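You operate a simulated robot arm through the tools that you are given. There is no shell and no other tool.

Carry out the task below with a simulated robot arm. There is one attempt and no reset: what you move stays moved.

JOB
Pack the jig's shim gap and clamp the corner block on its seat.
Fine: try the thick shim first; it stops short, so put it back and leave the thin one in.

It is judged by the outcome, as a careful person would: the job done as asked, and still so three seconds after it is handed in. It fails if anything else is knocked over, pushed out of place, dropped, spilled or broken.

ROBOT AND FRAMES
A 6-joint arm with a two-finger gripper, fixed in place. Base frame: the origin is on the floor under the middle of its stand, x ahead of it, y to its left, z up. Readings come in cm, rad, newtons and seconds.
With the tool pointing down near the work surface it reaches from about 36 to 86 cm from the base axis. Its first joint turns from -2.897 to 2.897 rad. Payload 2.45 kg.
The TCP is the grasp point between the finger pads, 2 cm short of the fingertips. In the tool frame z runs along the fingers and y along their closing line. The gripper opens to 14 cm; its body begins 16.8 cm behind the TCP.
Orientation is that of the tool frame in the base frame, as a unit quaternion [w, x, y, z]. With the fingers straight down and closing along the base's y, the tool's x points along the base's -x, its y along +y and its z along -z.

CONTROLS
- The arm moves only by the tool step_arm. Its argument "commands" is text: rows parted by semicolons, each of 7 numbers parted by spaces: the turn, a rotation vector about the tool's x, y, z in units of 8 degrees (1.0 is 8 degrees), then the shift along the tool's x, y, z in units of 30 mm (1.0 is 30 mm), then the gripper command, from -1 (shut) to 1 (fully open), values between in proportion. In form: rx ry rz tx ty tz gripper; .... A call has 1 to 20 rows; each row shifts and turns the commanded pose from where the row before left it, along the tool's axes as they then stand. A call with a number of a shift or a turn outside -1 to 1 is refused whole. Rows are played at 5 a second. More than 5 cm and 0.15 rad between two rows, or a gripper value outside its range, and nothing of the call is played. A pose out of reach is approached as far as the arm can. The call stops where the force on the tool passes 70 N (or 10 N more than at its start, if that is more) or the arm is blocked; 0.2 s more then pass. Each finger travels about 4.5 cm/s and halts on what it meets, pressing with about 28 N; the grip force reading is that of the motor and also rises with nothing between the fingers. The clock runs only during rows and for 0.2 s after the last one: add rows that do not move to give the fingers time. It gives the time, the measured TCP pose, the force on the tool (base axes), the opening and the grip force at its end, in the units of the frame above (readings bear some noise), with the torque about the TCP (base axes, N m) and any sound that the robot's microphone picked up, and new pictures: "views" is both (left out), scene, wrist or none.
- Cameras (640 x 400 px; columns grow to the right, rows downward): "scene" is fixed at [4.88, -64.8, 157.48]; the picture's right is [0.28, -0.96, 0.00], its down [-0.83, -0.24, -0.50] and it looks along [0.48, 0.14, -0.87] (base axes); focal length 356 px, centre (320, 200). "wrist" rides on the gripper at [7.8, 1.1, -20.9] in the tool frame; the picture's right is [-0.14, 0.99, 0.00], its down [-0.92, -0.13, -0.37] and it looks along [-0.37, -0.05, 0.93] (tool axes); focal length 280 px, centre (320, 200). There is no depth. A picture from a camera that has moved, and an enlarged one, comes with that camera's place and axes in the base frame and with its lens.
- slide_trunk(by): moves the trunk up (or, below 0, down) by that many cm; the arm rides with it, the base frame stays. It gives what a move gives, with no picture.
- zoom(camera, box): a new picture of the part [left, top, right, bottom] of that camera's present view, enlarged. The clock stands still meanwhile.
- job_done(): hands the job in; it is judged then, once.

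Nothing tells you positions but the pictures and the camera data. Unless the task says otherwise, let go and move clear before handing in.

The tools are called after ">>>" by a JSON object that holds its "name" and its "arguments". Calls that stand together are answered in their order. step_arm: Moves the arm, as the interface text tells. Its arguments: {"type":"object","properties":{"commands":{"type":"string"},"views":{"type":"string","enum":["both","scene","wrist","none"]}},"required":["commands"]} The other tools are called the same way: slide_trunk (by) moves the trunk up or down; zoom (camera, box) takes an enlarged picture of a part of a camera's view; job_done () hands the job in.

At the start:

```text
t: 0.0
ee_pos: [41.3, -47.63, 117.53]
orientation: [0.0, 0.0, 1.0, 0.0]
ft_force: [-0.2, -0.4, 1.1]
moment: [-0.01, -0.04, -0.03]
grip_width: 14.02
grasp_force: 0.1
trunk travel left (down, up): [-10.0, 13.0]
```

scene: 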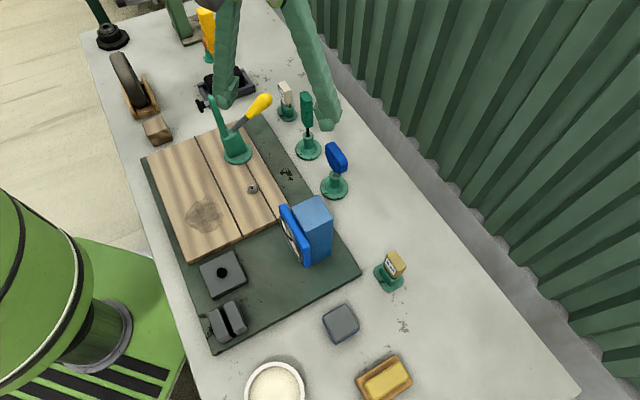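
wrist: 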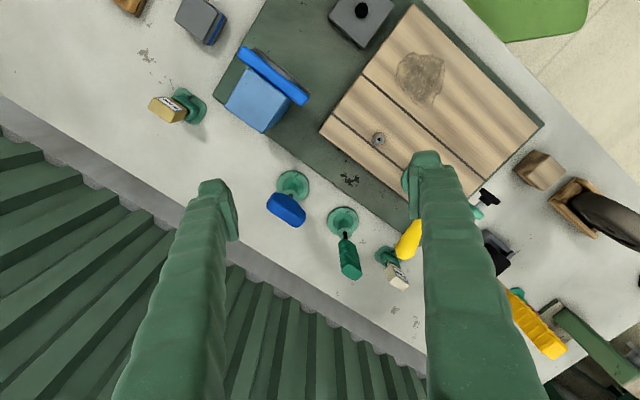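

The bench shows a jig board with a toggle clamp, a blue block, several items on green stands, and a few loose blocks. I'll zoom in to identify each thing before I move.

>>> {"name": "zoom", "arguments": {"camera": "scene", "box": [130, 80, 370, 230]}}

>>> {"name": "zoom", "arguments": {"camera": "scene", "box": [180, 190, 420, 340]}}

>>> {"name": "zoom", "arguments": {"camera": "scene", "box": [200, 280, 440, 400]}}

>>> {"name": "zoom", "arguments": {"camera": "wrist", "box": [120, 0, 440, 200]}}

>>> {"name": "zoom", "arguments": {"camera": "wrist", "box": [300, 0, 620, 200]}}

>>> {"name": "zoom", "arguments": {"camera": "scene", "box": [80, 0, 320, 150]}}

```text
2.67 times, centred on (250, 155) of scene
camera zoom: at [4.88, -64.8, 157.48], right [0.28, -0.96, 0.0], down [-0.83, -0.24, -0.5], along [0.48, 0.14, -0.87], focal length 949 px, centre (507, 320)
```

zoom: 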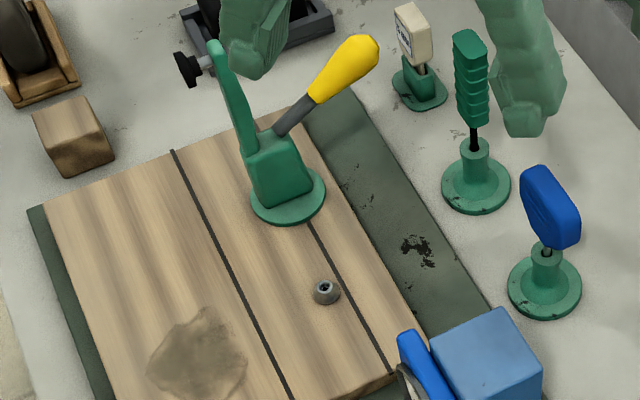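

```text
2.67 times, centred on (300, 265) of scene
camera zoom: at [4.88, -64.8, 157.48], right [0.28, -0.96, 0.0], down [-0.83, -0.24, -0.5], along [0.48, 0.14, -0.87], focal length 949 px, centre (373, 27)
```

zoom: 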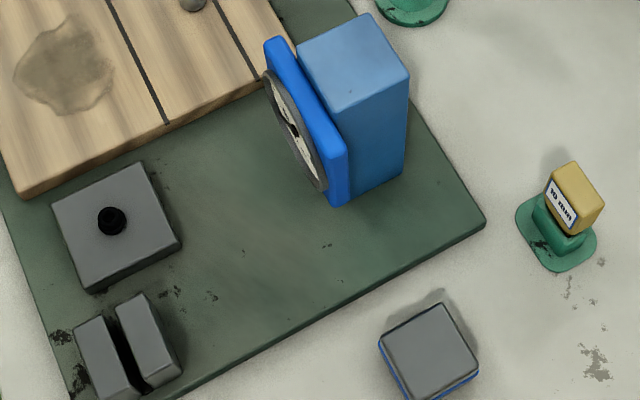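

```text
2.67 times, centred on (320, 340) of scene
camera zoom: at [4.88, -64.8, 157.48], right [0.28, -0.96, 0.0], down [-0.83, -0.24, -0.5], along [0.48, 0.14, -0.87], focal length 949 px, centre (320, -173)
```

zoom: 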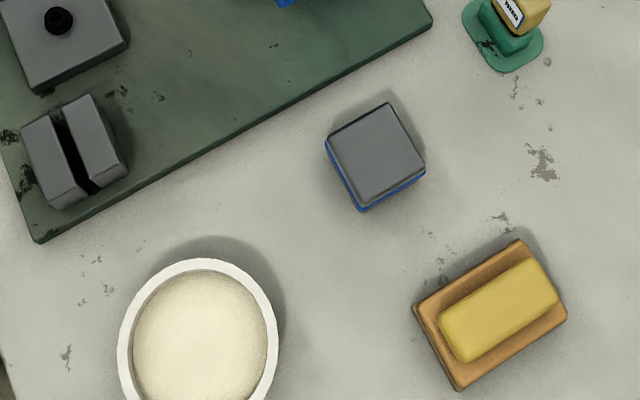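

```text
2.00 times, centred on (280, 100) of wrist
camera zoom: at [33.52, -46.61, 138.27], right [0.14, 0.99, 0.0], down [0.92, -0.13, 0.37], along [0.37, -0.05, -0.93], focal length 561 px, centre (400, 400)
```

zoom: 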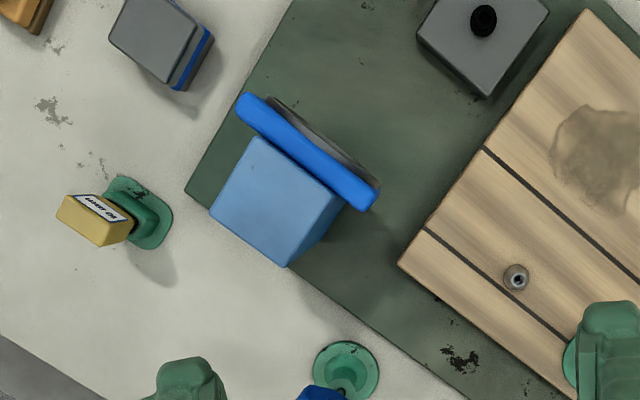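

```text
2.00 times, centred on (460, 100) of wrist
camera zoom: at [33.52, -46.61, 138.27], right [0.14, 0.99, 0.0], down [0.92, -0.13, 0.37], along [0.37, -0.05, -0.93], focal length 561 px, centre (40, 400)
```

zoom: 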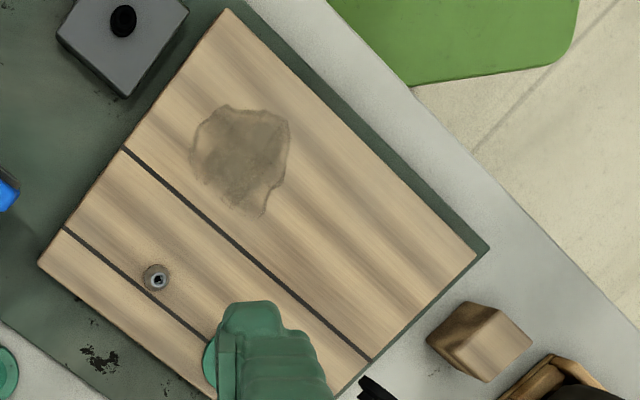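

```text
2.67 times, centred on (200, 75) of scene
camera zoom: at [4.88, -64.8, 157.48], right [0.28, -0.96, 0.0], down [-0.83, -0.24, -0.5], along [0.48, 0.14, -0.87], focal length 949 px, centre (640, 533)
```

zoom: 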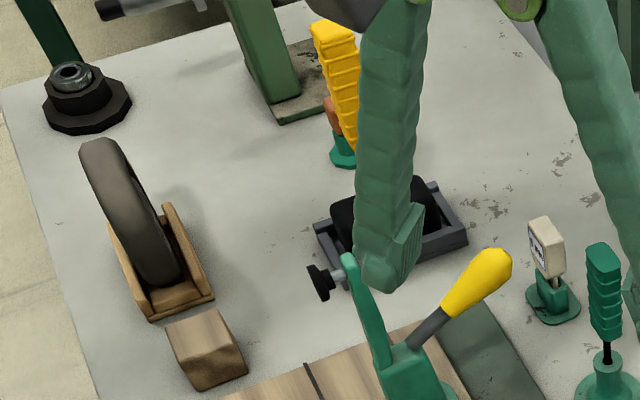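

I need closer views of the labelled pieces, the slotted block and the clamp.

>>> {"name": "zoom", "arguments": {"camera": "scene", "box": [360, 240, 424, 280]}}

>>> {"name": "zoom", "arguments": {"camera": "scene", "box": [260, 70, 340, 120]}}

>>> {"name": "zoom", "arguments": {"camera": "scene", "box": [190, 250, 286, 350]}}

>>> {"name": "zoom", "arguments": {"camera": "scene", "box": [190, 80, 286, 200]}}

>>> {"name": "zoom", "arguments": {"camera": "wrist", "box": [130, 70, 230, 132]}}

>>> {"name": "zoom", "arguments": {"camera": "wrist", "box": [340, 180, 540, 310]}}

>>> {"name": "zoom", "arguments": {"camera": "scene", "box": [260, 180, 350, 280]}}

```text
10.00 times, centred on (392, 260) of scene
camera zoom: at [4.88, -64.8, 157.48], right [0.28, -0.96, 0.0], down [-0.83, -0.24, -0.5], along [0.48, 0.14, -0.87], focal length 3558 px, centre (-400, -400)
```

zoom: 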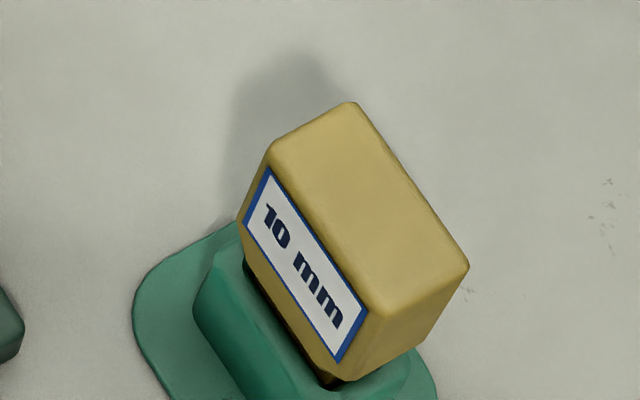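

```text
8.00 times, centred on (300, 95) of scene
camera zoom: at [4.88, -64.8, 157.48], right [0.28, -0.96, 0.0], down [-0.83, -0.24, -0.5], along [0.48, 0.14, -0.87], focal length 2846 px, centre (480, 1040)
```

zoom: 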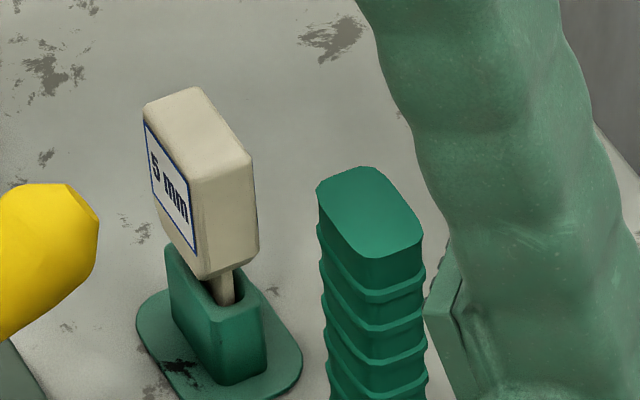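

```text
4.00 times, centred on (238, 300) of scene
camera zoom: at [4.88, -64.8, 157.48], right [0.28, -0.96, 0.0], down [-0.83, -0.24, -0.5], along [0.48, 0.14, -0.87], focal length 1423 px, centre (648, -200)
```

zoom: 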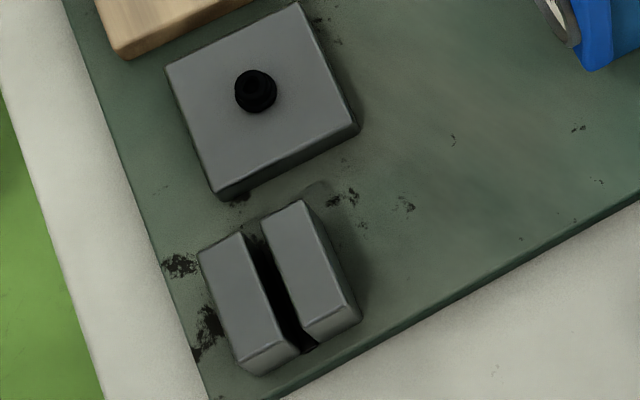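

```text
3.33 times, centred on (238, 140) of scene
camera zoom: at [4.88, -64.8, 157.48], right [0.28, -0.96, 0.0], down [-0.83, -0.24, -0.5], along [0.48, 0.14, -0.87], focal length 1186 px, centre (593, 400)
```

zoom: 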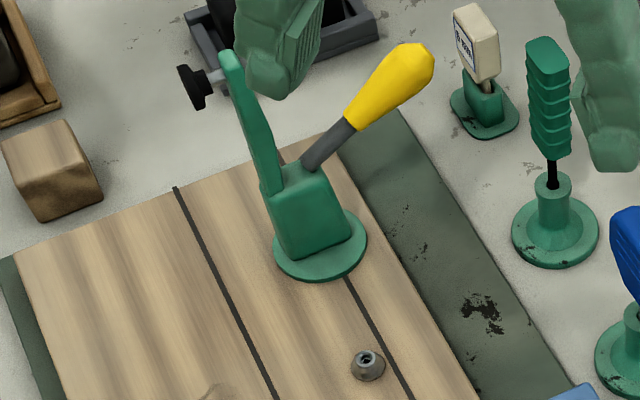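

```text
6.40 times, centred on (180, 101) of wrist
camera zoom: at [33.52, -46.61, 138.27], right [0.14, 0.99, 0.0], down [0.92, -0.13, 0.37], along [0.37, -0.05, -0.93], focal length 1794 px, centre (1216, 834)
```

zoom: 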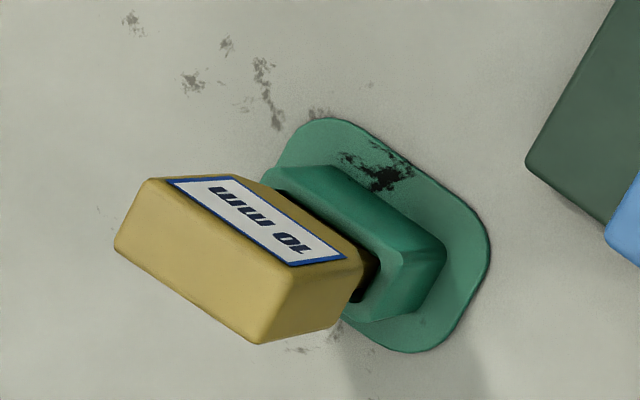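

```text
3.08 times, centred on (440, 245) of wrist
camera zoom: at [33.52, -46.61, 138.27], right [0.14, 0.99, 0.0], down [0.92, -0.13, 0.37], along [0.37, -0.05, -0.93], focal length 863 px, centre (-49, 62)
```

zoom: 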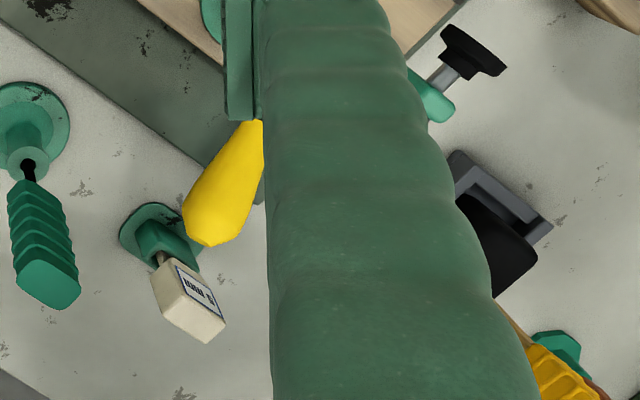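

```text
4.00 times, centred on (305, 230) of scene
camera zoom: at [4.88, -64.8, 157.48], right [0.28, -0.96, 0.0], down [-0.83, -0.24, -0.5], along [0.48, 0.14, -0.87], focal length 1423 px, centre (380, 80)
```

zoom: 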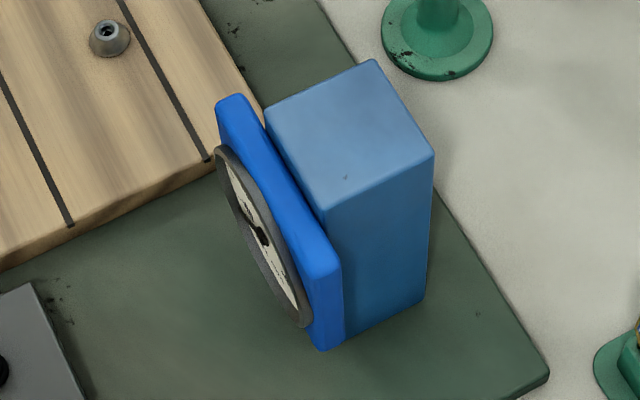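

I take the thick shim to be the tan "10 mm" piece on its stand, the thin one the white "5 mm" piece, and the shim gap the slot between the two grey plates. The toggle clamp stands open on the wooden board; I'm not yet sure which piece is the corner block, so I'll move the wrist camera for a better look.

>>> {"name": "step_arm", "arguments": {"commands": "0 0 0 0.6 0.95 0 1; 0 0 0 0.6 0.95 0 1; 0 0 0 0.6 0.95 0 1; 0 0 0 0.6 0.95 0 1; 0 0 0 0.6 0.95 0 1; 0 0 0 0.6 0.95 0 1; 0 0 0 0 0 0 1"}}

```text
t: 1.6
ee_pos: [30.67, -30.29, 117.36]
orientation: [0.0, 0.0, 1.0, 0.0]
ft_force: [0.8, 0.0, -0.8]
moment: [0.06, 0.03, -0.02]
grip_width: 13.99
grasp_force: 0.0
trunk travel left (down, up): [-10.0, 13.0]
camera wrist: at [22.78, -29.3, 138.26], right [0.14, 0.99, 0.0], down [0.92, -0.13, 0.37], along [0.36, -0.05, -0.93], focal length 280 px, centre (320, 200)
```

scene: 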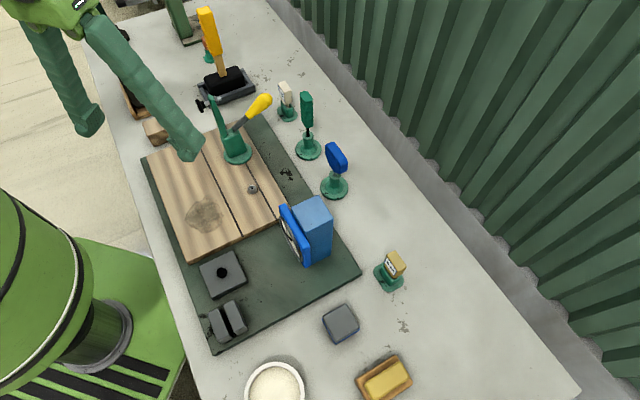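
wrist: 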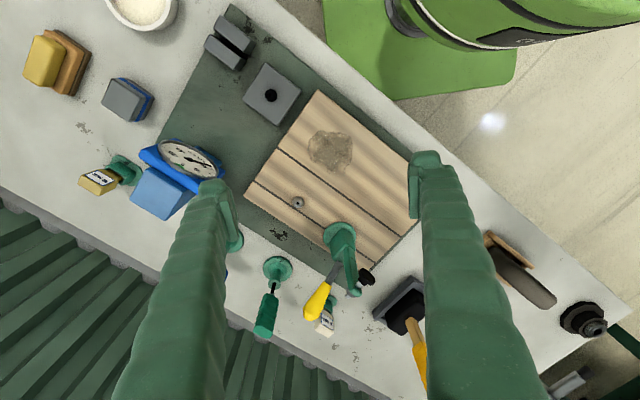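

The wrist camera now shows the whole jig and a mallet in a tray. I'll zoom in on the details.

>>> {"name": "zoom", "arguments": {"camera": "wrist", "box": [180, 0, 340, 100]}}

>>> {"name": "zoom", "arguments": {"camera": "wrist", "box": [280, 200, 400, 340]}}

>>> {"name": "zoom", "arguments": {"camera": "wrist", "box": [230, 80, 430, 280]}}

>>> {"name": "zoom", "arguments": {"camera": "wrist", "box": [10, 10, 250, 220]}}

>>> {"name": "zoom", "arguments": {"camera": "scene", "box": [190, 0, 290, 120]}}

```text
4.00 times, centred on (260, 50) of wrist
camera zoom: at [22.78, -29.3, 138.26], right [0.14, 0.99, 0.0], down [0.92, -0.13, 0.37], along [0.36, -0.05, -0.93], focal length 1122 px, centre (560, 800)
```

zoom: 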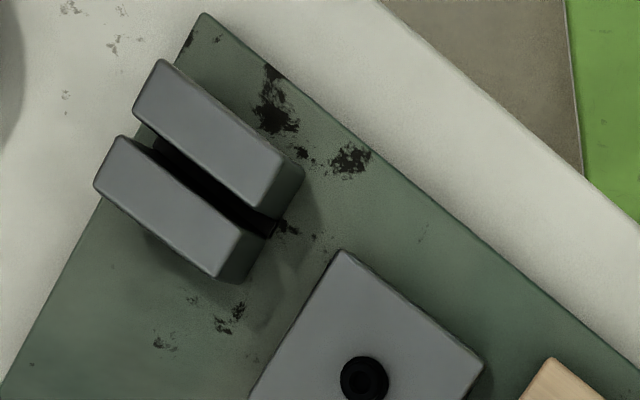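

```text
2.86 times, centred on (340, 270) of wrist
camera zoom: at [22.78, -29.3, 138.26], right [0.14, 0.99, 0.0], down [0.92, -0.13, 0.37], along [0.36, -0.05, -0.93], focal length 801 px, centre (263, 0)
```

zoom: 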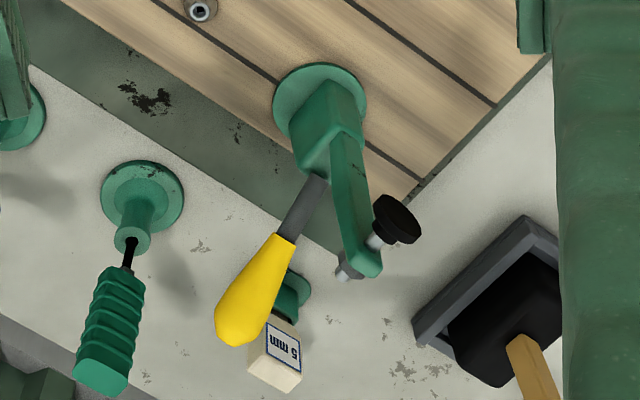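

```text
2.00 times, centred on (330, 180) of wrist
camera zoom: at [22.78, -29.3, 138.26], right [0.14, 0.99, 0.0], down [0.92, -0.13, 0.37], along [0.36, -0.05, -0.93], focal length 561 px, centre (300, 240)
```

zoom: 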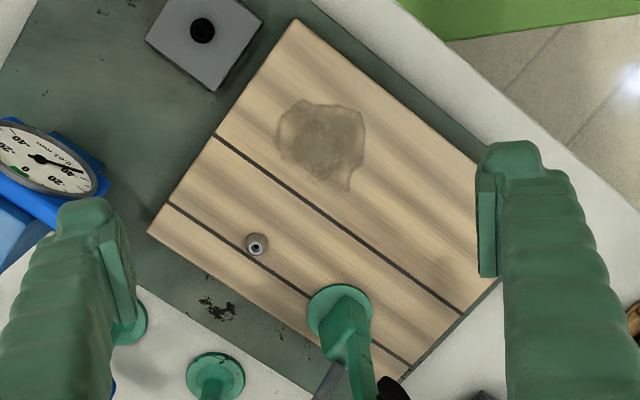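

```text
1.90 times, centred on (130, 115) of wrist
camera zoom: at [22.78, -29.3, 138.26], right [0.14, 0.99, 0.0], down [0.92, -0.13, 0.37], along [0.36, -0.05, -0.93], focal length 534 px, centre (682, 362)
```

zoom: 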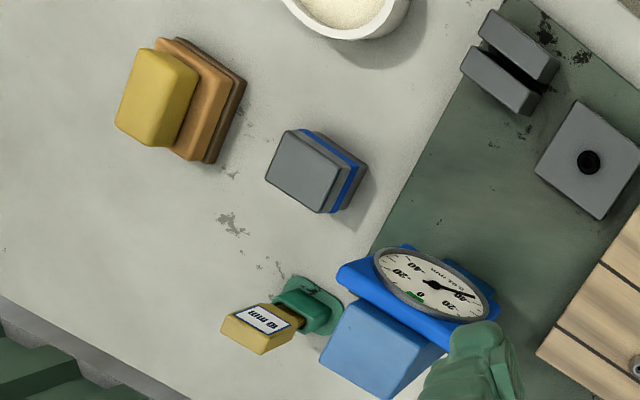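

```text
3.33 times, centred on (240, 60) of scene
camera zoom: at [4.88, -64.8, 157.48], right [0.28, -0.96, 0.0], down [-0.83, -0.24, -0.5], along [0.48, 0.14, -0.87], focal length 1186 px, centre (587, 667)
```

zoom: 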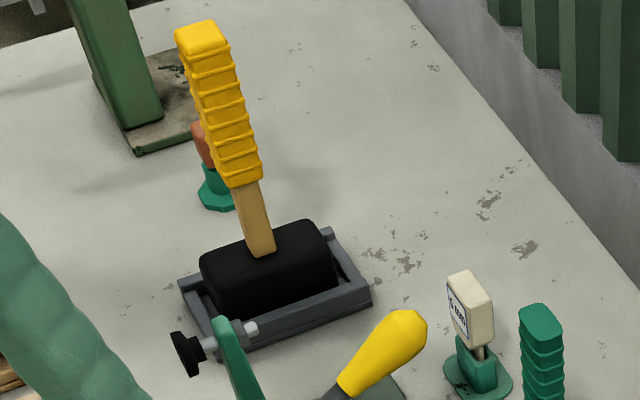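

The clamp's pad swings toward the wide plank, where nothing stands now. I'll go closer over the slotted plates and the grey plate with the black knob.

>>> {"name": "step_arm", "arguments": {"commands": "0 0 0 0.695 -0.404 0.8 1; 0 0 0 0.695 -0.404 0.8 1; 0 0 0 0.695 -0.404 0.8 1; 0 0 0 0.695 -0.404 0.8 1; 0 0 0 0.695 -0.404 0.8 1; 0 0 0 0.695 -0.404 0.8 1; 0 0 0 0.695 -0.404 0.8 1; 0 0 0 0.695 -0.404 0.8 1; 0 0 0 0 0 0 1"}}

```text
t: 3.6
ee_pos: [13.74, -40.08, 98.03]
orientation: [0.0, 0.0, 1.0, 0.0]
ft_force: [-0.6, -0.3, 0.2]
moment: [0.0, 0.02, 0.0]
grip_width: 14.01
grasp_force: 0.1
trunk travel left (down, up): [-10.0, 13.0]
camera wrist: at [6.01, -39.12, 118.97], right [0.14, 0.99, 0.0], down [0.92, -0.13, 0.37], along [0.37, -0.05, -0.93], focal length 280 px, centre (320, 200)
```

scene: 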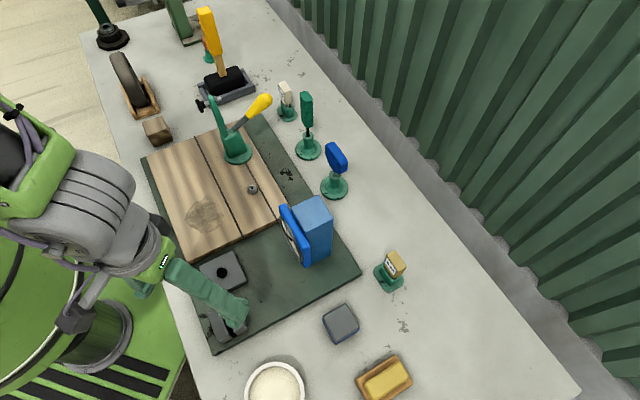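
wrist: 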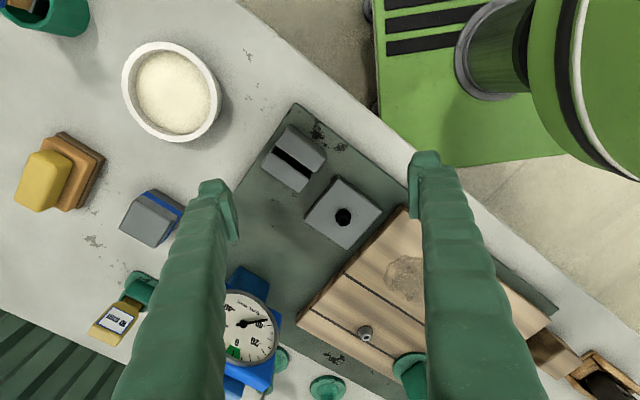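

>>> {"name": "zoom", "arguments": {"camera": "wrist", "box": [240, 100, 400, 260]}}

>>> {"name": "zoom", "arguments": {"camera": "wrist", "box": [256, 110, 336, 210]}}

>>> {"name": "zoom", "arguments": {"camera": "wrist", "box": [300, 170, 390, 260]}}

>>> {"name": "zoom", "arguments": {"camera": "wrist", "box": [110, 160, 200, 250]}}

>>> {"name": "zoom", "arguments": {"camera": "wrist", "box": [220, 260, 300, 390]}}

>>> {"name": "zoom", "arguments": {"camera": "scene", "box": [90, 0, 290, 190]}}

```text
2.50 times, centred on (320, 180) of wrist
camera zoom: at [6.01, -39.12, 118.97], right [0.14, 0.99, 0.0], down [0.92, -0.13, 0.37], along [0.37, -0.05, -0.93], focal length 701 px, centre (320, 250)
```

zoom: 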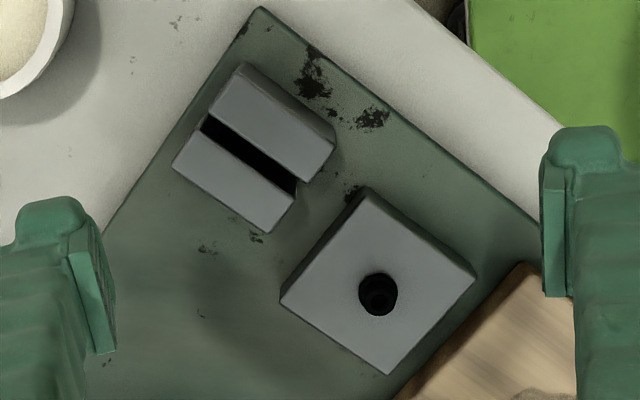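

```text
4.00 times, centred on (296, 160) of wrist
camera zoom: at [6.01, -39.12, 118.97], right [0.14, 0.99, 0.0], down [0.92, -0.13, 0.37], along [0.37, -0.05, -0.93], focal length 1122 px, centre (416, 360)
```

zoom: 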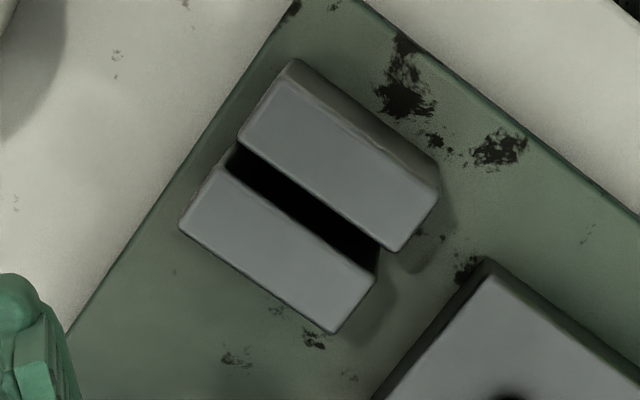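

```text
4.44 times, centred on (345, 215) of wrist
camera zoom: at [6.01, -39.12, 118.97], right [0.14, 0.99, 0.0], down [0.92, -0.13, 0.37], along [0.37, -0.05, -0.93], focal length 1246 px, centre (209, 133)
```

zoom: 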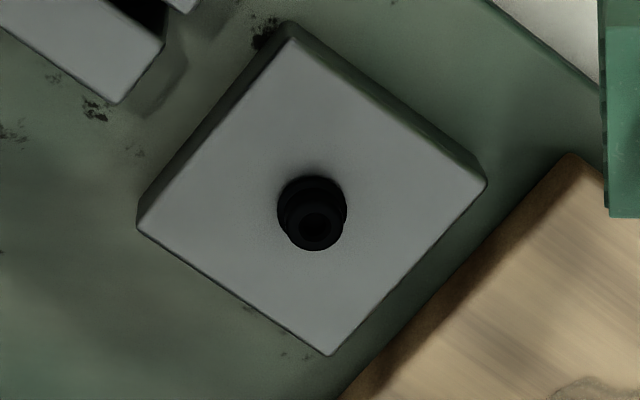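

```text
4.44 times, centred on (155, 205) of wrist
camera zoom: at [6.01, -39.12, 118.97], right [0.14, 0.99, 0.0], down [0.92, -0.13, 0.37], along [0.37, -0.05, -0.93], focal length 1246 px, centre (1053, 178)
```

zoom: 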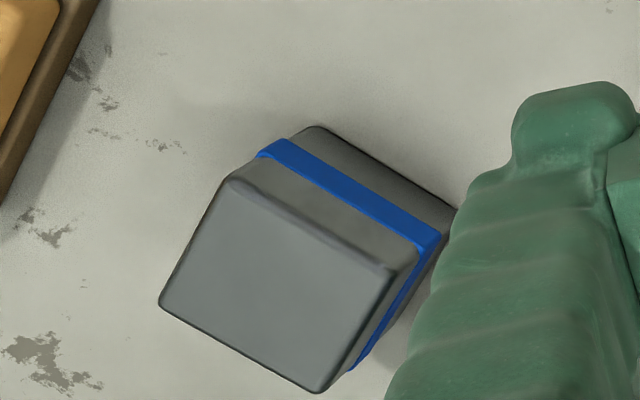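

```text
3.08 times, centred on (260, 325) of wrist
camera zoom: at [6.01, -39.12, 118.97], right [0.14, 0.99, 0.0], down [0.92, -0.13, 0.37], along [0.37, -0.05, -0.93], focal length 863 px, centre (505, -185)
```

zoom: 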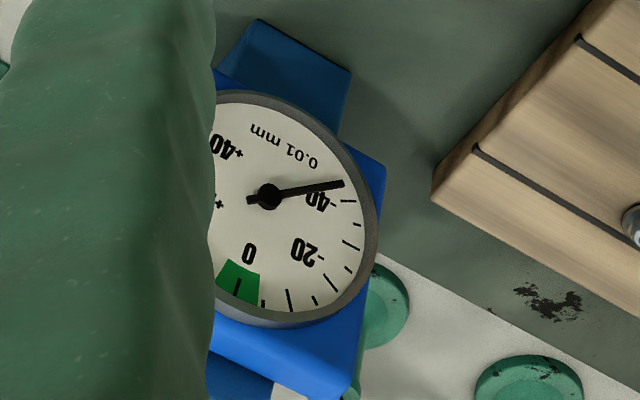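

```text
2.11 times, centred on (190, 95) of scene
camera zoom: at [4.88, -64.8, 157.48], right [0.28, -0.96, 0.0], down [-0.83, -0.24, -0.5], along [0.48, 0.14, -0.87], focal length 749 px, centre (594, 421)
```

zoom: 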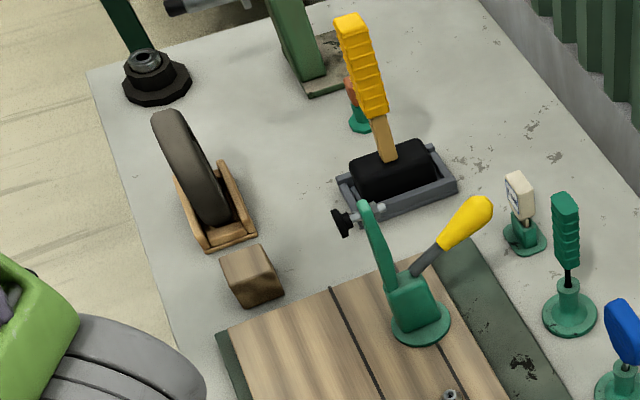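

The dial gauge reads about −45 with a green zone around 0. I'll tilt the camera for a more sideways look at the clamp, the tool stands and the shim stands.

>>> {"name": "step_arm", "arguments": {"commands": "0 0 0 -0.77 0.24 -0.8 1; 0 0 0 -0.77 0.24 -0.8 1; 0 0 0 -0.77 0.24 -0.8 1; 0 0 0 -0.77 0.24 -0.8 1; 0 0 0 -0.77 0.24 -0.8 1; 0 0 0 -0.77 0.24 -0.8 1; 0 0 0 -0.77 0.24 -0.8 1; 0 -1 0 0 0 0 1; 0 -1 0 0 0 0 1; 0 -1 0 0 0 0 1; 0 -1 0 0 0 0 1; 0 0 0 0 0 0 1"}}

```text
t: 6.2
ee_pos: [30.08, -35.19, 115.1]
orientation: [0.277, 0.0, 0.961, 0.0]
ft_force: [0.0, 0.0, -0.1]
moment: [0.03, -0.02, -0.03]
grip_width: 14.01
grasp_force: 0.0
trunk travel left (down, up): [-10.0, 13.0]
camera wrist: at [12.39, -34.11, 128.56], right [0.12, 0.99, 0.07], down [0.58, -0.13, 0.8], along [0.8, -0.05, -0.59], focal length 280 px, centre (320, 200)
```

scene: 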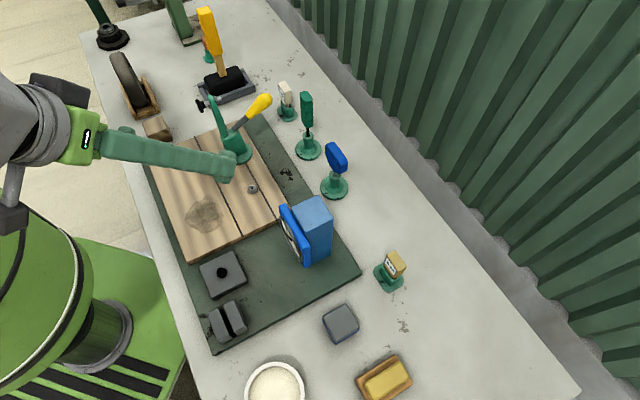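
wrist: 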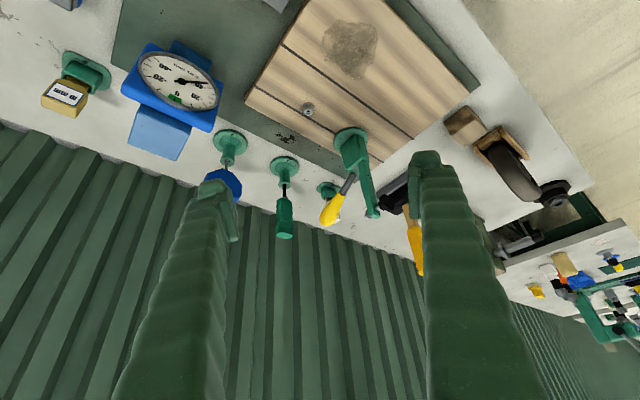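

>>> {"name": "zoom", "arguments": {"camera": "wrist", "box": [190, 90, 420, 250]}}

>>> {"name": "zoom", "arguments": {"camera": "wrist", "box": [300, 110, 400, 240]}}

>>> {"name": "zoom", "arguments": {"camera": "wrist", "box": [30, 20, 230, 170]}}

>>> {"name": "zoom", "arguments": {"camera": "wrist", "box": [400, 80, 640, 360]}}

```text
2.50 times, centred on (305, 170) of wrist
camera zoom: at [12.39, -34.11, 128.56], right [0.12, 0.99, 0.07], down [0.58, -0.13, 0.8], along [0.8, -0.05, -0.59], focal length 701 px, centre (358, 275)
```

zoom: 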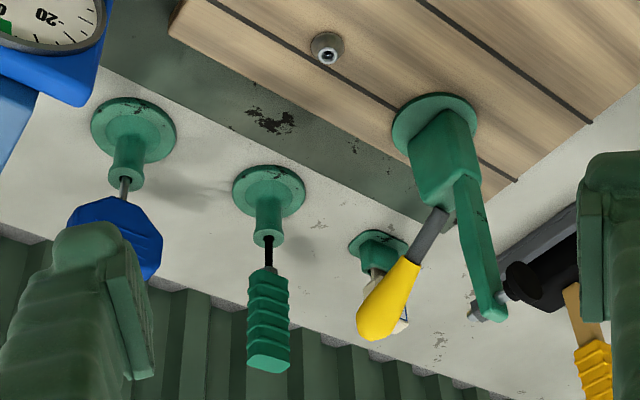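

```text
3.08 times, centred on (350, 175) of wrist
camera zoom: at [12.39, -34.11, 128.56], right [0.12, 0.99, 0.07], down [0.58, -0.13, 0.8], along [0.8, -0.05, -0.59], focal length 863 px, centre (228, 277)
```

zoom: 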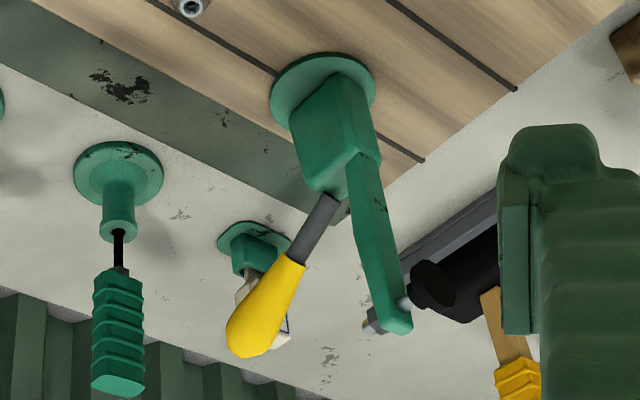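

```text
2.67 times, centred on (130, 95) of wrist
camera zoom: at [12.39, -34.11, 128.56], right [0.12, 0.99, 0.07], down [0.58, -0.13, 0.8], along [0.8, -0.05, -0.59], focal length 748 px, centre (827, 480)
```

zoom: 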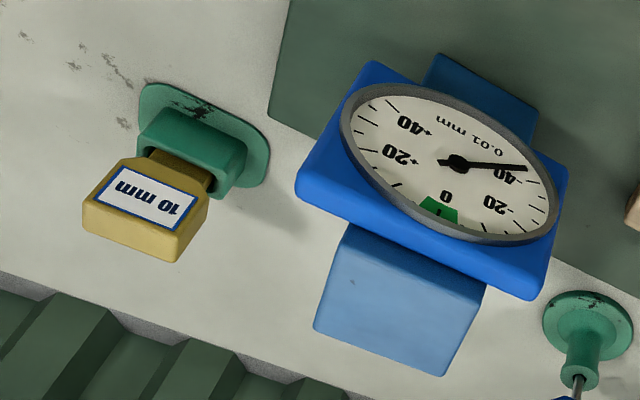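

```text
1.43 times, centred on (520, 220) of wrist
camera zoom: at [12.39, -34.11, 128.56], right [0.12, 0.99, 0.07], down [0.58, -0.13, 0.8], along [0.8, -0.05, -0.59], focal length 401 px, centre (34, 171)
```

zoom: 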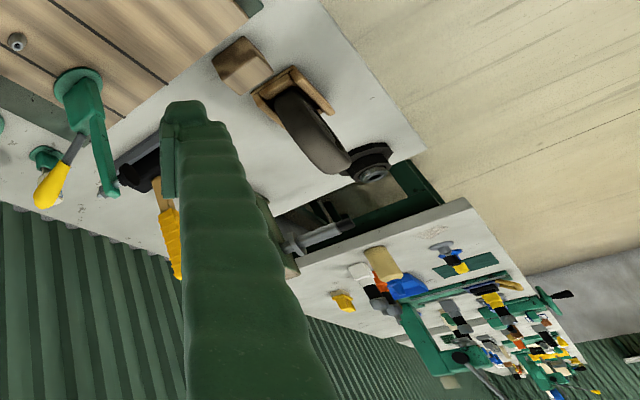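

I can't yet tell which piece is the corner block. I'll straighten up, yaw 45° to line up with the jig, and look low along it past the slot and the grey plate.

>>> {"name": "step_arm", "arguments": {"commands": "0 1 0 0 0 0 1; 0 1 0 0 0 0 1; 0 1 0 0 0 0 1; 0 1 0 0 0 0 1; 0 0 -0.9375 0 0 0 1; 0 0 -0.9375 0 0 0 1; 0 0 -0.9375 0 0 0 1; 0 0 -0.9375 0 0 0 1; 0 0 -0.9375 0 0 0 1; 0 0 -0.9375 0 0 0 1; 0 0 0 0 0 0 1", "views": "none"}}

>>> {"name": "step_arm", "arguments": {"commands": "0 0 0 0.898 0.191 0.7 1; 0 0 0 0.898 0.191 0.7 1; 0 0 0 0.898 0.191 0.7 1; 0 0 0 0.898 0.191 0.7 1; 0 0 0 0.898 0.191 0.7 1; 0 0 0 0.898 0.191 0.7 1; 0 0 0 0.898 0.191 0.7 1; 0 0 0 0.898 0.191 0.7 1; 0 0 0 0.898 0.191 0.7 1; 0 -1 0 0 0 0 1; 0 -1 0 0 0 0 1; 0 -1 0 0 0 0 1; 0 -1 0 0 0 0 1; 0 0 0 0 0 0 1"}}

```text
t: 8.6
ee_pos: [30.04, -35.23, 114.9]
orientation: [0.0, -0.383, 0.924, 0.0]
ft_force: [-0.4, -0.5, 1.2]
moment: [-0.01, 0.0, 0.02]
grip_width: 14.01
grasp_force: 0.1
trunk travel left (down, up): [-10.0, 13.0]
```

```text
t: 11.6
ee_pos: [9.23, -48.68, 96.07]
orientation: [0.255, -0.367, 0.888, 0.106]
ft_force: [-0.1, 0.7, 0.4]
moment: [0.02, -0.03, 0.0]
grip_width: 14.0
grasp_force: 0.1
trunk travel left (down, up): [-10.0, 13.0]
camera wrist: at [-4.03, -60.52, 109.63], right [-0.62, 0.78, 0.07], down [0.5, 0.32, 0.8], along [0.6, 0.53, -0.59], focal length 280 px, centre (320, 200)
```

scene: 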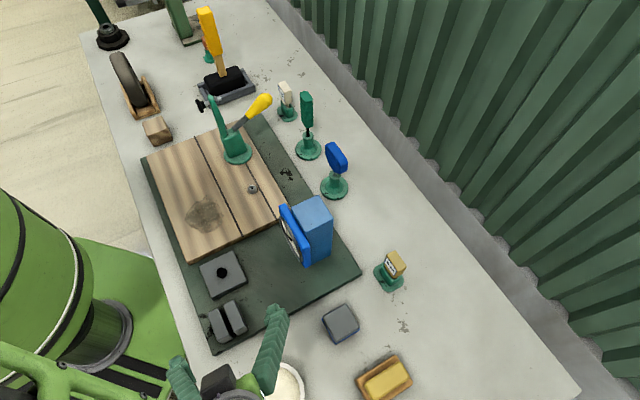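
wrist: 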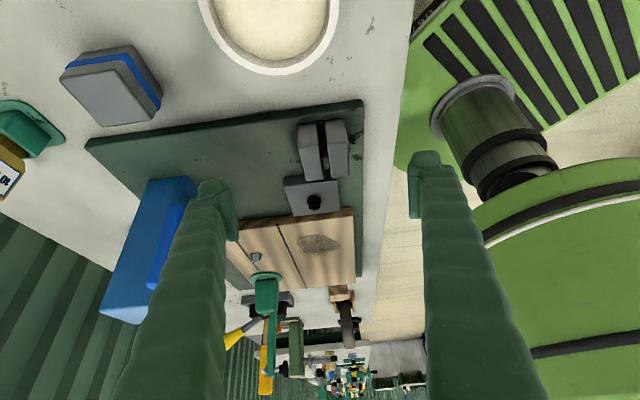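

>>> {"name": "zoom", "arguments": {"camera": "wrist", "box": [270, 100, 370, 220]}}

>>> {"name": "zoom", "arguments": {"camera": "wrist", "box": [220, 200, 380, 340]}}

>>> {"name": "zoom", "arguments": {"camera": "wrist", "box": [40, 30, 180, 140]}}

>>> {"name": "zoom", "arguments": {"camera": "wrist", "box": [220, 270, 280, 330]}}

```text
3.33 times, centred on (320, 160) of wrist
camera zoom: at [-4.03, -60.52, 109.63], right [-0.62, 0.78, 0.07], down [0.5, 0.32, 0.8], along [0.6, 0.53, -0.59], focal length 935 px, centre (320, 333)
```

zoom: 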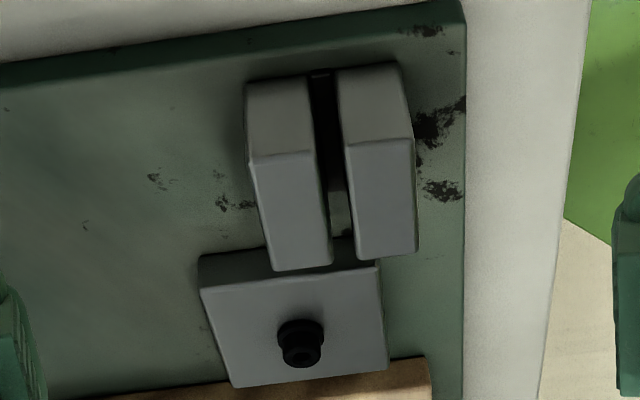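

```text
2.86 times, centred on (300, 270) of wrist
camera zoom: at [-4.03, -60.52, 109.63], right [-0.62, 0.78, 0.07], down [0.5, 0.32, 0.8], along [0.6, 0.53, -0.59], focal length 801 px, centre (377, 0)
```

zoom: 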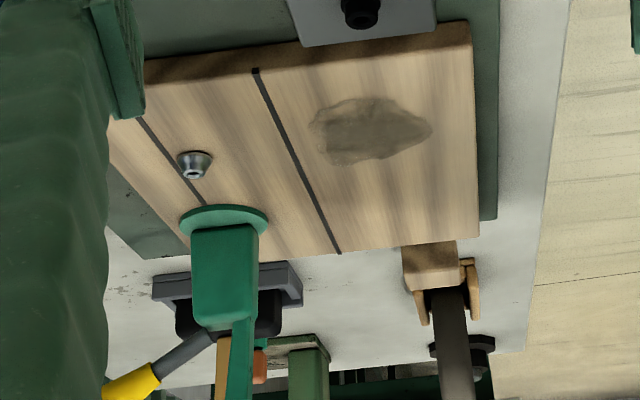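

```text
3.64 times, centred on (110, 85) of wrist
camera zoom: at [-4.03, -60.52, 109.63], right [-0.62, 0.78, 0.07], down [0.5, 0.32, 0.8], along [0.6, 0.53, -0.59], focal length 1020 px, centre (1084, 618)
```

zoom: 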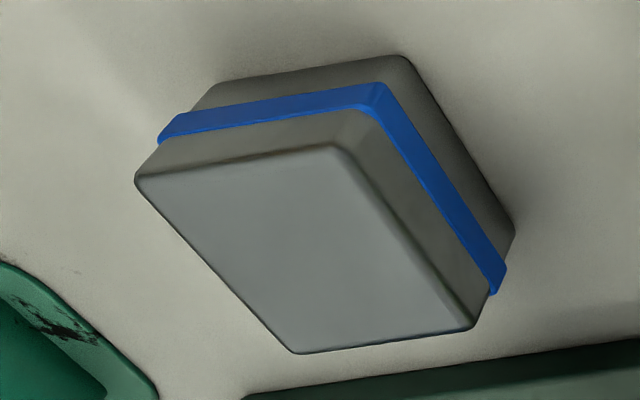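

```text
6.67 times, centred on (250, 300) of wrist
camera zoom: at [-4.03, -60.52, 109.63], right [-0.62, 0.78, 0.07], down [0.5, 0.32, 0.8], along [0.6, 0.53, -0.59], focal length 1869 px, centre (787, -467)
```

zoom: 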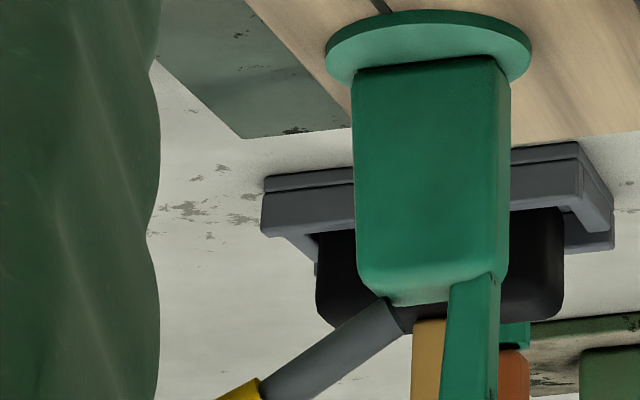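

The wooden plank area under the clamp is bare, and a green cup showed up at the near end of the bench. I'll check that end for more parts before deciding.

>>> {"name": "step_arm", "arguments": {"commands": "0 1 0 0 0 0 1; 0 1 0 0 0 0 1; 0 1 0 0 0 0 1; 0 1 0 0 0 0 1; 0 0 0 0 0 -1 1; 0 0 0 0 0 -1 1; 0 0 0 0 0 -1 1; 0 0 0 0 0 -1 1; 0 0 0 0 0 -1 1; 0 1 0 0 0 0 1; 0 1 0 0 0 0 1; 0 1 0 0 0 0 1; 0 1 0 0 0 0 1; 0 1 0 0 0 0 1; 0 0 0 0 0 0 1"}}

```text
t: 14.8
ee_pos: [9.55, -48.76, 111.13]
orientation: [-0.317, -0.36, 0.868, -0.132]
ft_force: [0.5, 0.0, 0.2]
moment: [-0.02, -0.02, -0.02]
grip_width: 14.01
grasp_force: 0.1
trunk travel left (down, up): [-10.0, 13.0]
camera wrist: at [13.89, -42.66, 132.04], right [-0.63, 0.77, -0.09], down [0.76, 0.58, -0.31], along [-0.19, -0.26, -0.95], focal length 280 px, centre (320, 200)
```

scene: 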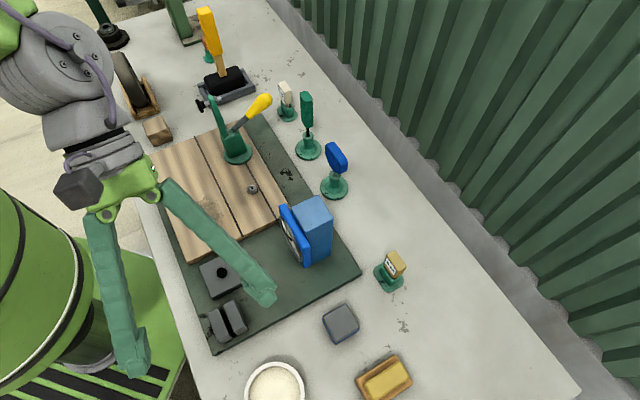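
wrist: 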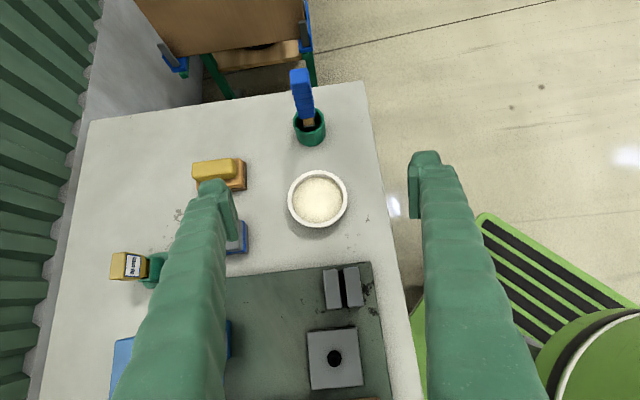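

>>> {"name": "zoom", "arguments": {"camera": "wrist", "box": [280, 250, 400, 400]}}

>>> {"name": "zoom", "arguments": {"camera": "wrist", "box": [170, 60, 390, 250]}}

```text
2.67 times, centred on (340, 325) of wrist
camera zoom: at [13.89, -42.66, 132.04], right [-0.63, 0.77, -0.09], down [0.76, 0.58, -0.31], along [-0.19, -0.26, -0.95], focal length 748 px, centre (267, -133)
```

zoom: 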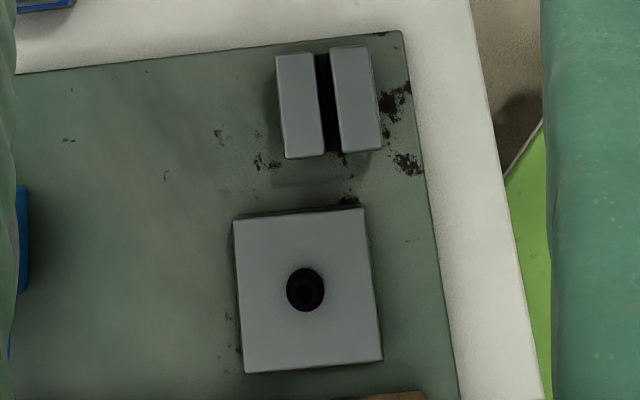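

```text
2.11 times, centred on (280, 155) of wrist
camera zoom: at [13.89, -42.66, 132.04], right [-0.63, 0.77, -0.09], down [0.76, 0.58, -0.31], along [-0.19, -0.26, -0.95], focal length 590 px, centre (404, 295)
```

zoom: 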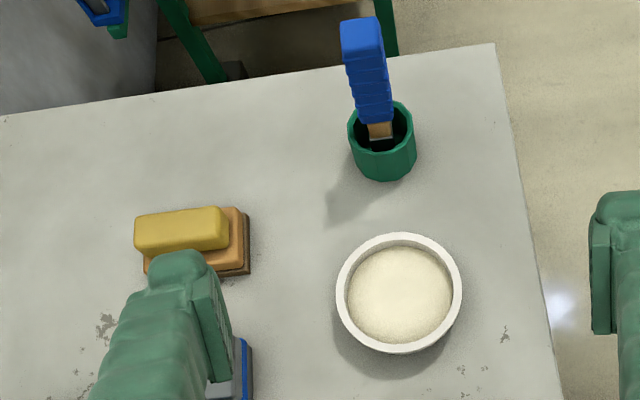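

The near end only has a brush cup and a bowl. I'll straighten up and go look at the wooden cube and the clamp from the left side.

>>> {"name": "step_arm", "arguments": {"commands": "0 -1 0 0 0 0 1; 0 -1 0 0 0 0 1; 0 -1 0 0 0 0 1; 0 -1 0 0 0 0 1; 0 -1 0 0 0 0 1; 0 0 0.9375 0 0 0 1; 0 0 0.9375 0 0 0 1; 0 0 0.9375 0 0 0 1; 0 0 0.9375 0 0 0 1; 0 0 0.9375 0 0 0 1; 0 0 0.9375 0 0 0 1; 0 0 0 0 0 0 1", "views": "none"}}

>>> {"name": "step_arm", "arguments": {"commands": "0 0 0 -0.631 0.876 0.15 1; 0 0 0 -0.631 0.876 0.15 1; 0 0 0 -0.631 0.876 0.15 1; 0 0 0 -0.631 0.876 0.15 1; 0 0 0 -0.631 0.876 0.15 1; 0 0 0 -0.631 0.876 0.15 1; 0 0 0 -0.631 0.876 0.15 1; 0 0 0 -0.631 0.876 0.15 1; 0 0 0 -0.631 0.876 0.15 1; 0 0 0 -0.631 0.876 0.15 1; 0 0 0 -0.631 0.876 0.15 1; 0 0 0 -0.631 0.876 0.15 1; 0 0 0 -0.631 0.876 0.15 1; 0 0 0 -0.631 0.876 0.15 1; 0 -1 0 0 0 0 1; 0 -1 0 0 0 0 1; 0 -1 0 0 0 0 1; 0 0 0 0 0 0 1"}}

```text
t: 17.4
ee_pos: [9.33, -48.82, 111.02]
orientation: [0.0, 0.001, 1.0, 0.0]
ft_force: [-0.4, 0.8, 0.8]
moment: [-0.01, 0.02, 0.04]
grip_width: 13.99
grasp_force: 0.1
trunk travel left (down, up): [-10.0, 13.0]
```

```text
t: 21.2
ee_pos: [43.44, -16.38, 107.27]
orientation: [0.189, -0.001, 0.982, 0.005]
ft_force: [0.0, -1.0, -0.1]
moment: [0.03, -0.02, 0.04]
grip_width: 13.97
grasp_force: 0.1
out of reach, approached as far as the arm can: row 15, 16, 17
trunk travel left (down, up): [-10.0, 13.0]
camera wrist: at [28.53, -15.4, 123.74], right [0.12, 0.99, 0.06], down [0.72, -0.13, 0.68], along [0.68, -0.04, -0.73], focal length 280 px, centre (320, 200)
```

scene: 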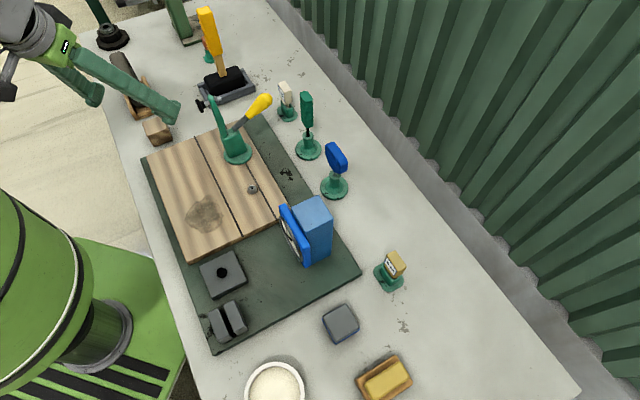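
wrist: 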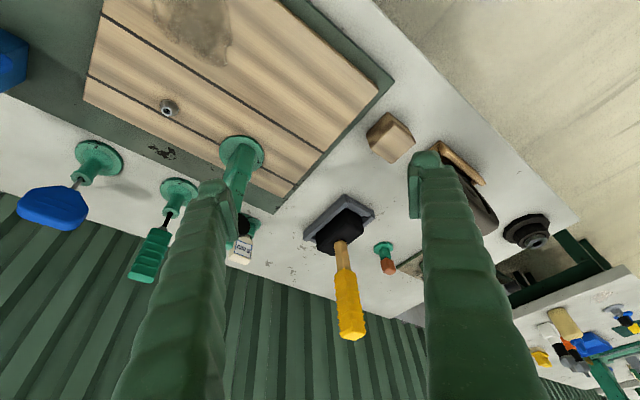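

>>> {"name": "zoom", "arguments": {"camera": "wrist", "box": [340, 90, 440, 180]}}

>>> {"name": "zoom", "arguments": {"camera": "wrist", "box": [190, 120, 290, 220]}}

>>> {"name": "zoom", "arguments": {"camera": "wrist", "box": [80, 0, 400, 200]}}

>>> {"name": "zoom", "arguments": {"camera": "wrist", "box": [340, 150, 600, 300]}}

>>> {"name": "zoom", "arguments": {"camera": "wrist", "box": [10, 110, 270, 300]}}

```text
4.44 times, centred on (390, 135) of wrist
camera zoom: at [28.53, -15.4, 123.74], right [0.12, 0.99, 0.06], down [0.72, -0.13, 0.68], along [0.68, -0.04, -0.73], focal length 1246 px, centre (9, 489)
```

zoom: 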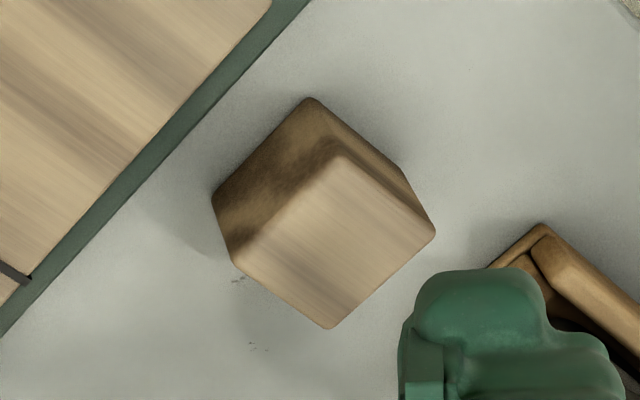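

```text
4.00 times, centred on (240, 170) of wrist
camera zoom: at [28.53, -15.4, 123.74], right [0.12, 0.99, 0.06], down [0.72, -0.13, 0.68], along [0.68, -0.04, -0.73], focal length 1122 px, centre (640, 320)
```

zoom: 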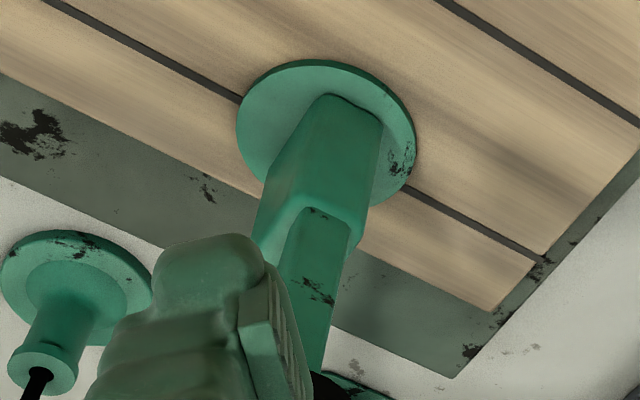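

```text
2.00 times, centred on (240, 100) of wrist
camera zoom: at [28.53, -15.4, 123.74], right [0.12, 0.99, 0.06], down [0.72, -0.13, 0.68], along [0.68, -0.04, -0.73], focal length 561 px, centre (480, 400)
```

zoom: 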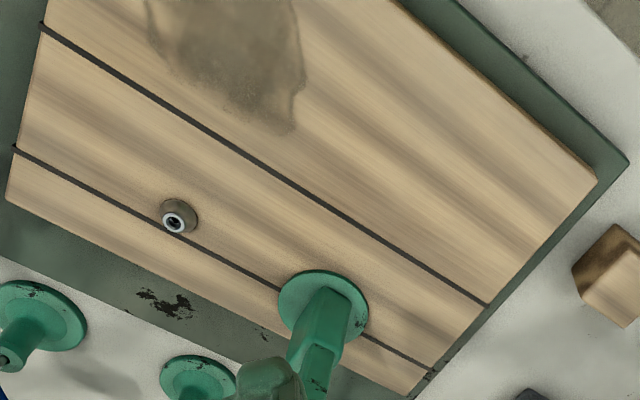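

```text
2.46 times, centred on (470, 225) of wrist
camera zoom: at [28.53, -15.4, 123.74], right [0.12, 0.99, 0.06], down [0.72, -0.13, 0.68], along [0.68, -0.04, -0.73], focal length 690 px, centre (-49, 138)
```

zoom: 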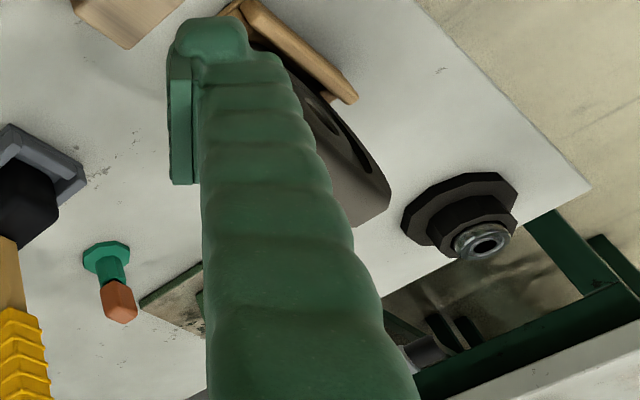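

```text
2.11 times, centred on (140, 205) of wrist
camera zoom: at [28.53, -15.4, 123.74], right [0.12, 0.99, 0.06], down [0.72, -0.13, 0.68], along [0.68, -0.04, -0.73], focal length 590 px, centre (699, 190)
```

zoom: 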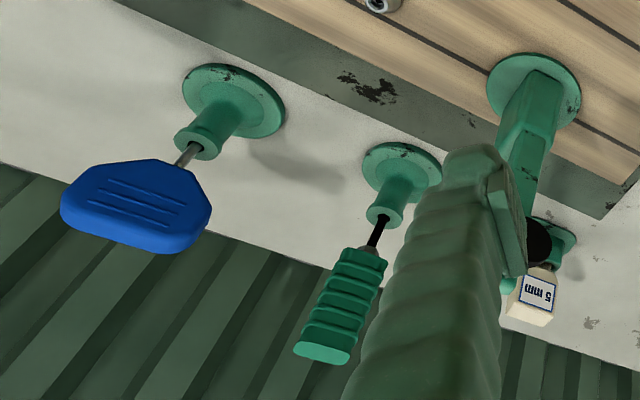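

I now judge the loose wooden cube beside the clamp to be the corner block: about 5.2 cm high, which suits the gap under the clamp pad over the wide plank. First the thick shim: I'll straighten, yaw 45° so the fingers close across the shim handles, and hover over the 10 mm stand.

>>> {"name": "step_arm", "arguments": {"commands": "0 0.9 0 0 0.3 0 1; 0 0.9 0 0 0.3 0 1; 0 0.9 0 0 0.3 0 1; 0 0 0 0 0 -1 1; 0 0 0 0 0 -1 1; 0 0 0 0 0 0 1", "views": "none"}}

```text
t: 22.6
ee_pos: [43.38, -13.63, 113.32]
orientation: [0.02, 0.0, 1.0, 0.0]
ft_force: [0.6, -0.6, -0.1]
moment: [0.02, -0.01, 0.0]
grip_width: 14.0
grasp_force: 0.0
trunk travel left (down, up): [-10.0, 13.0]
```

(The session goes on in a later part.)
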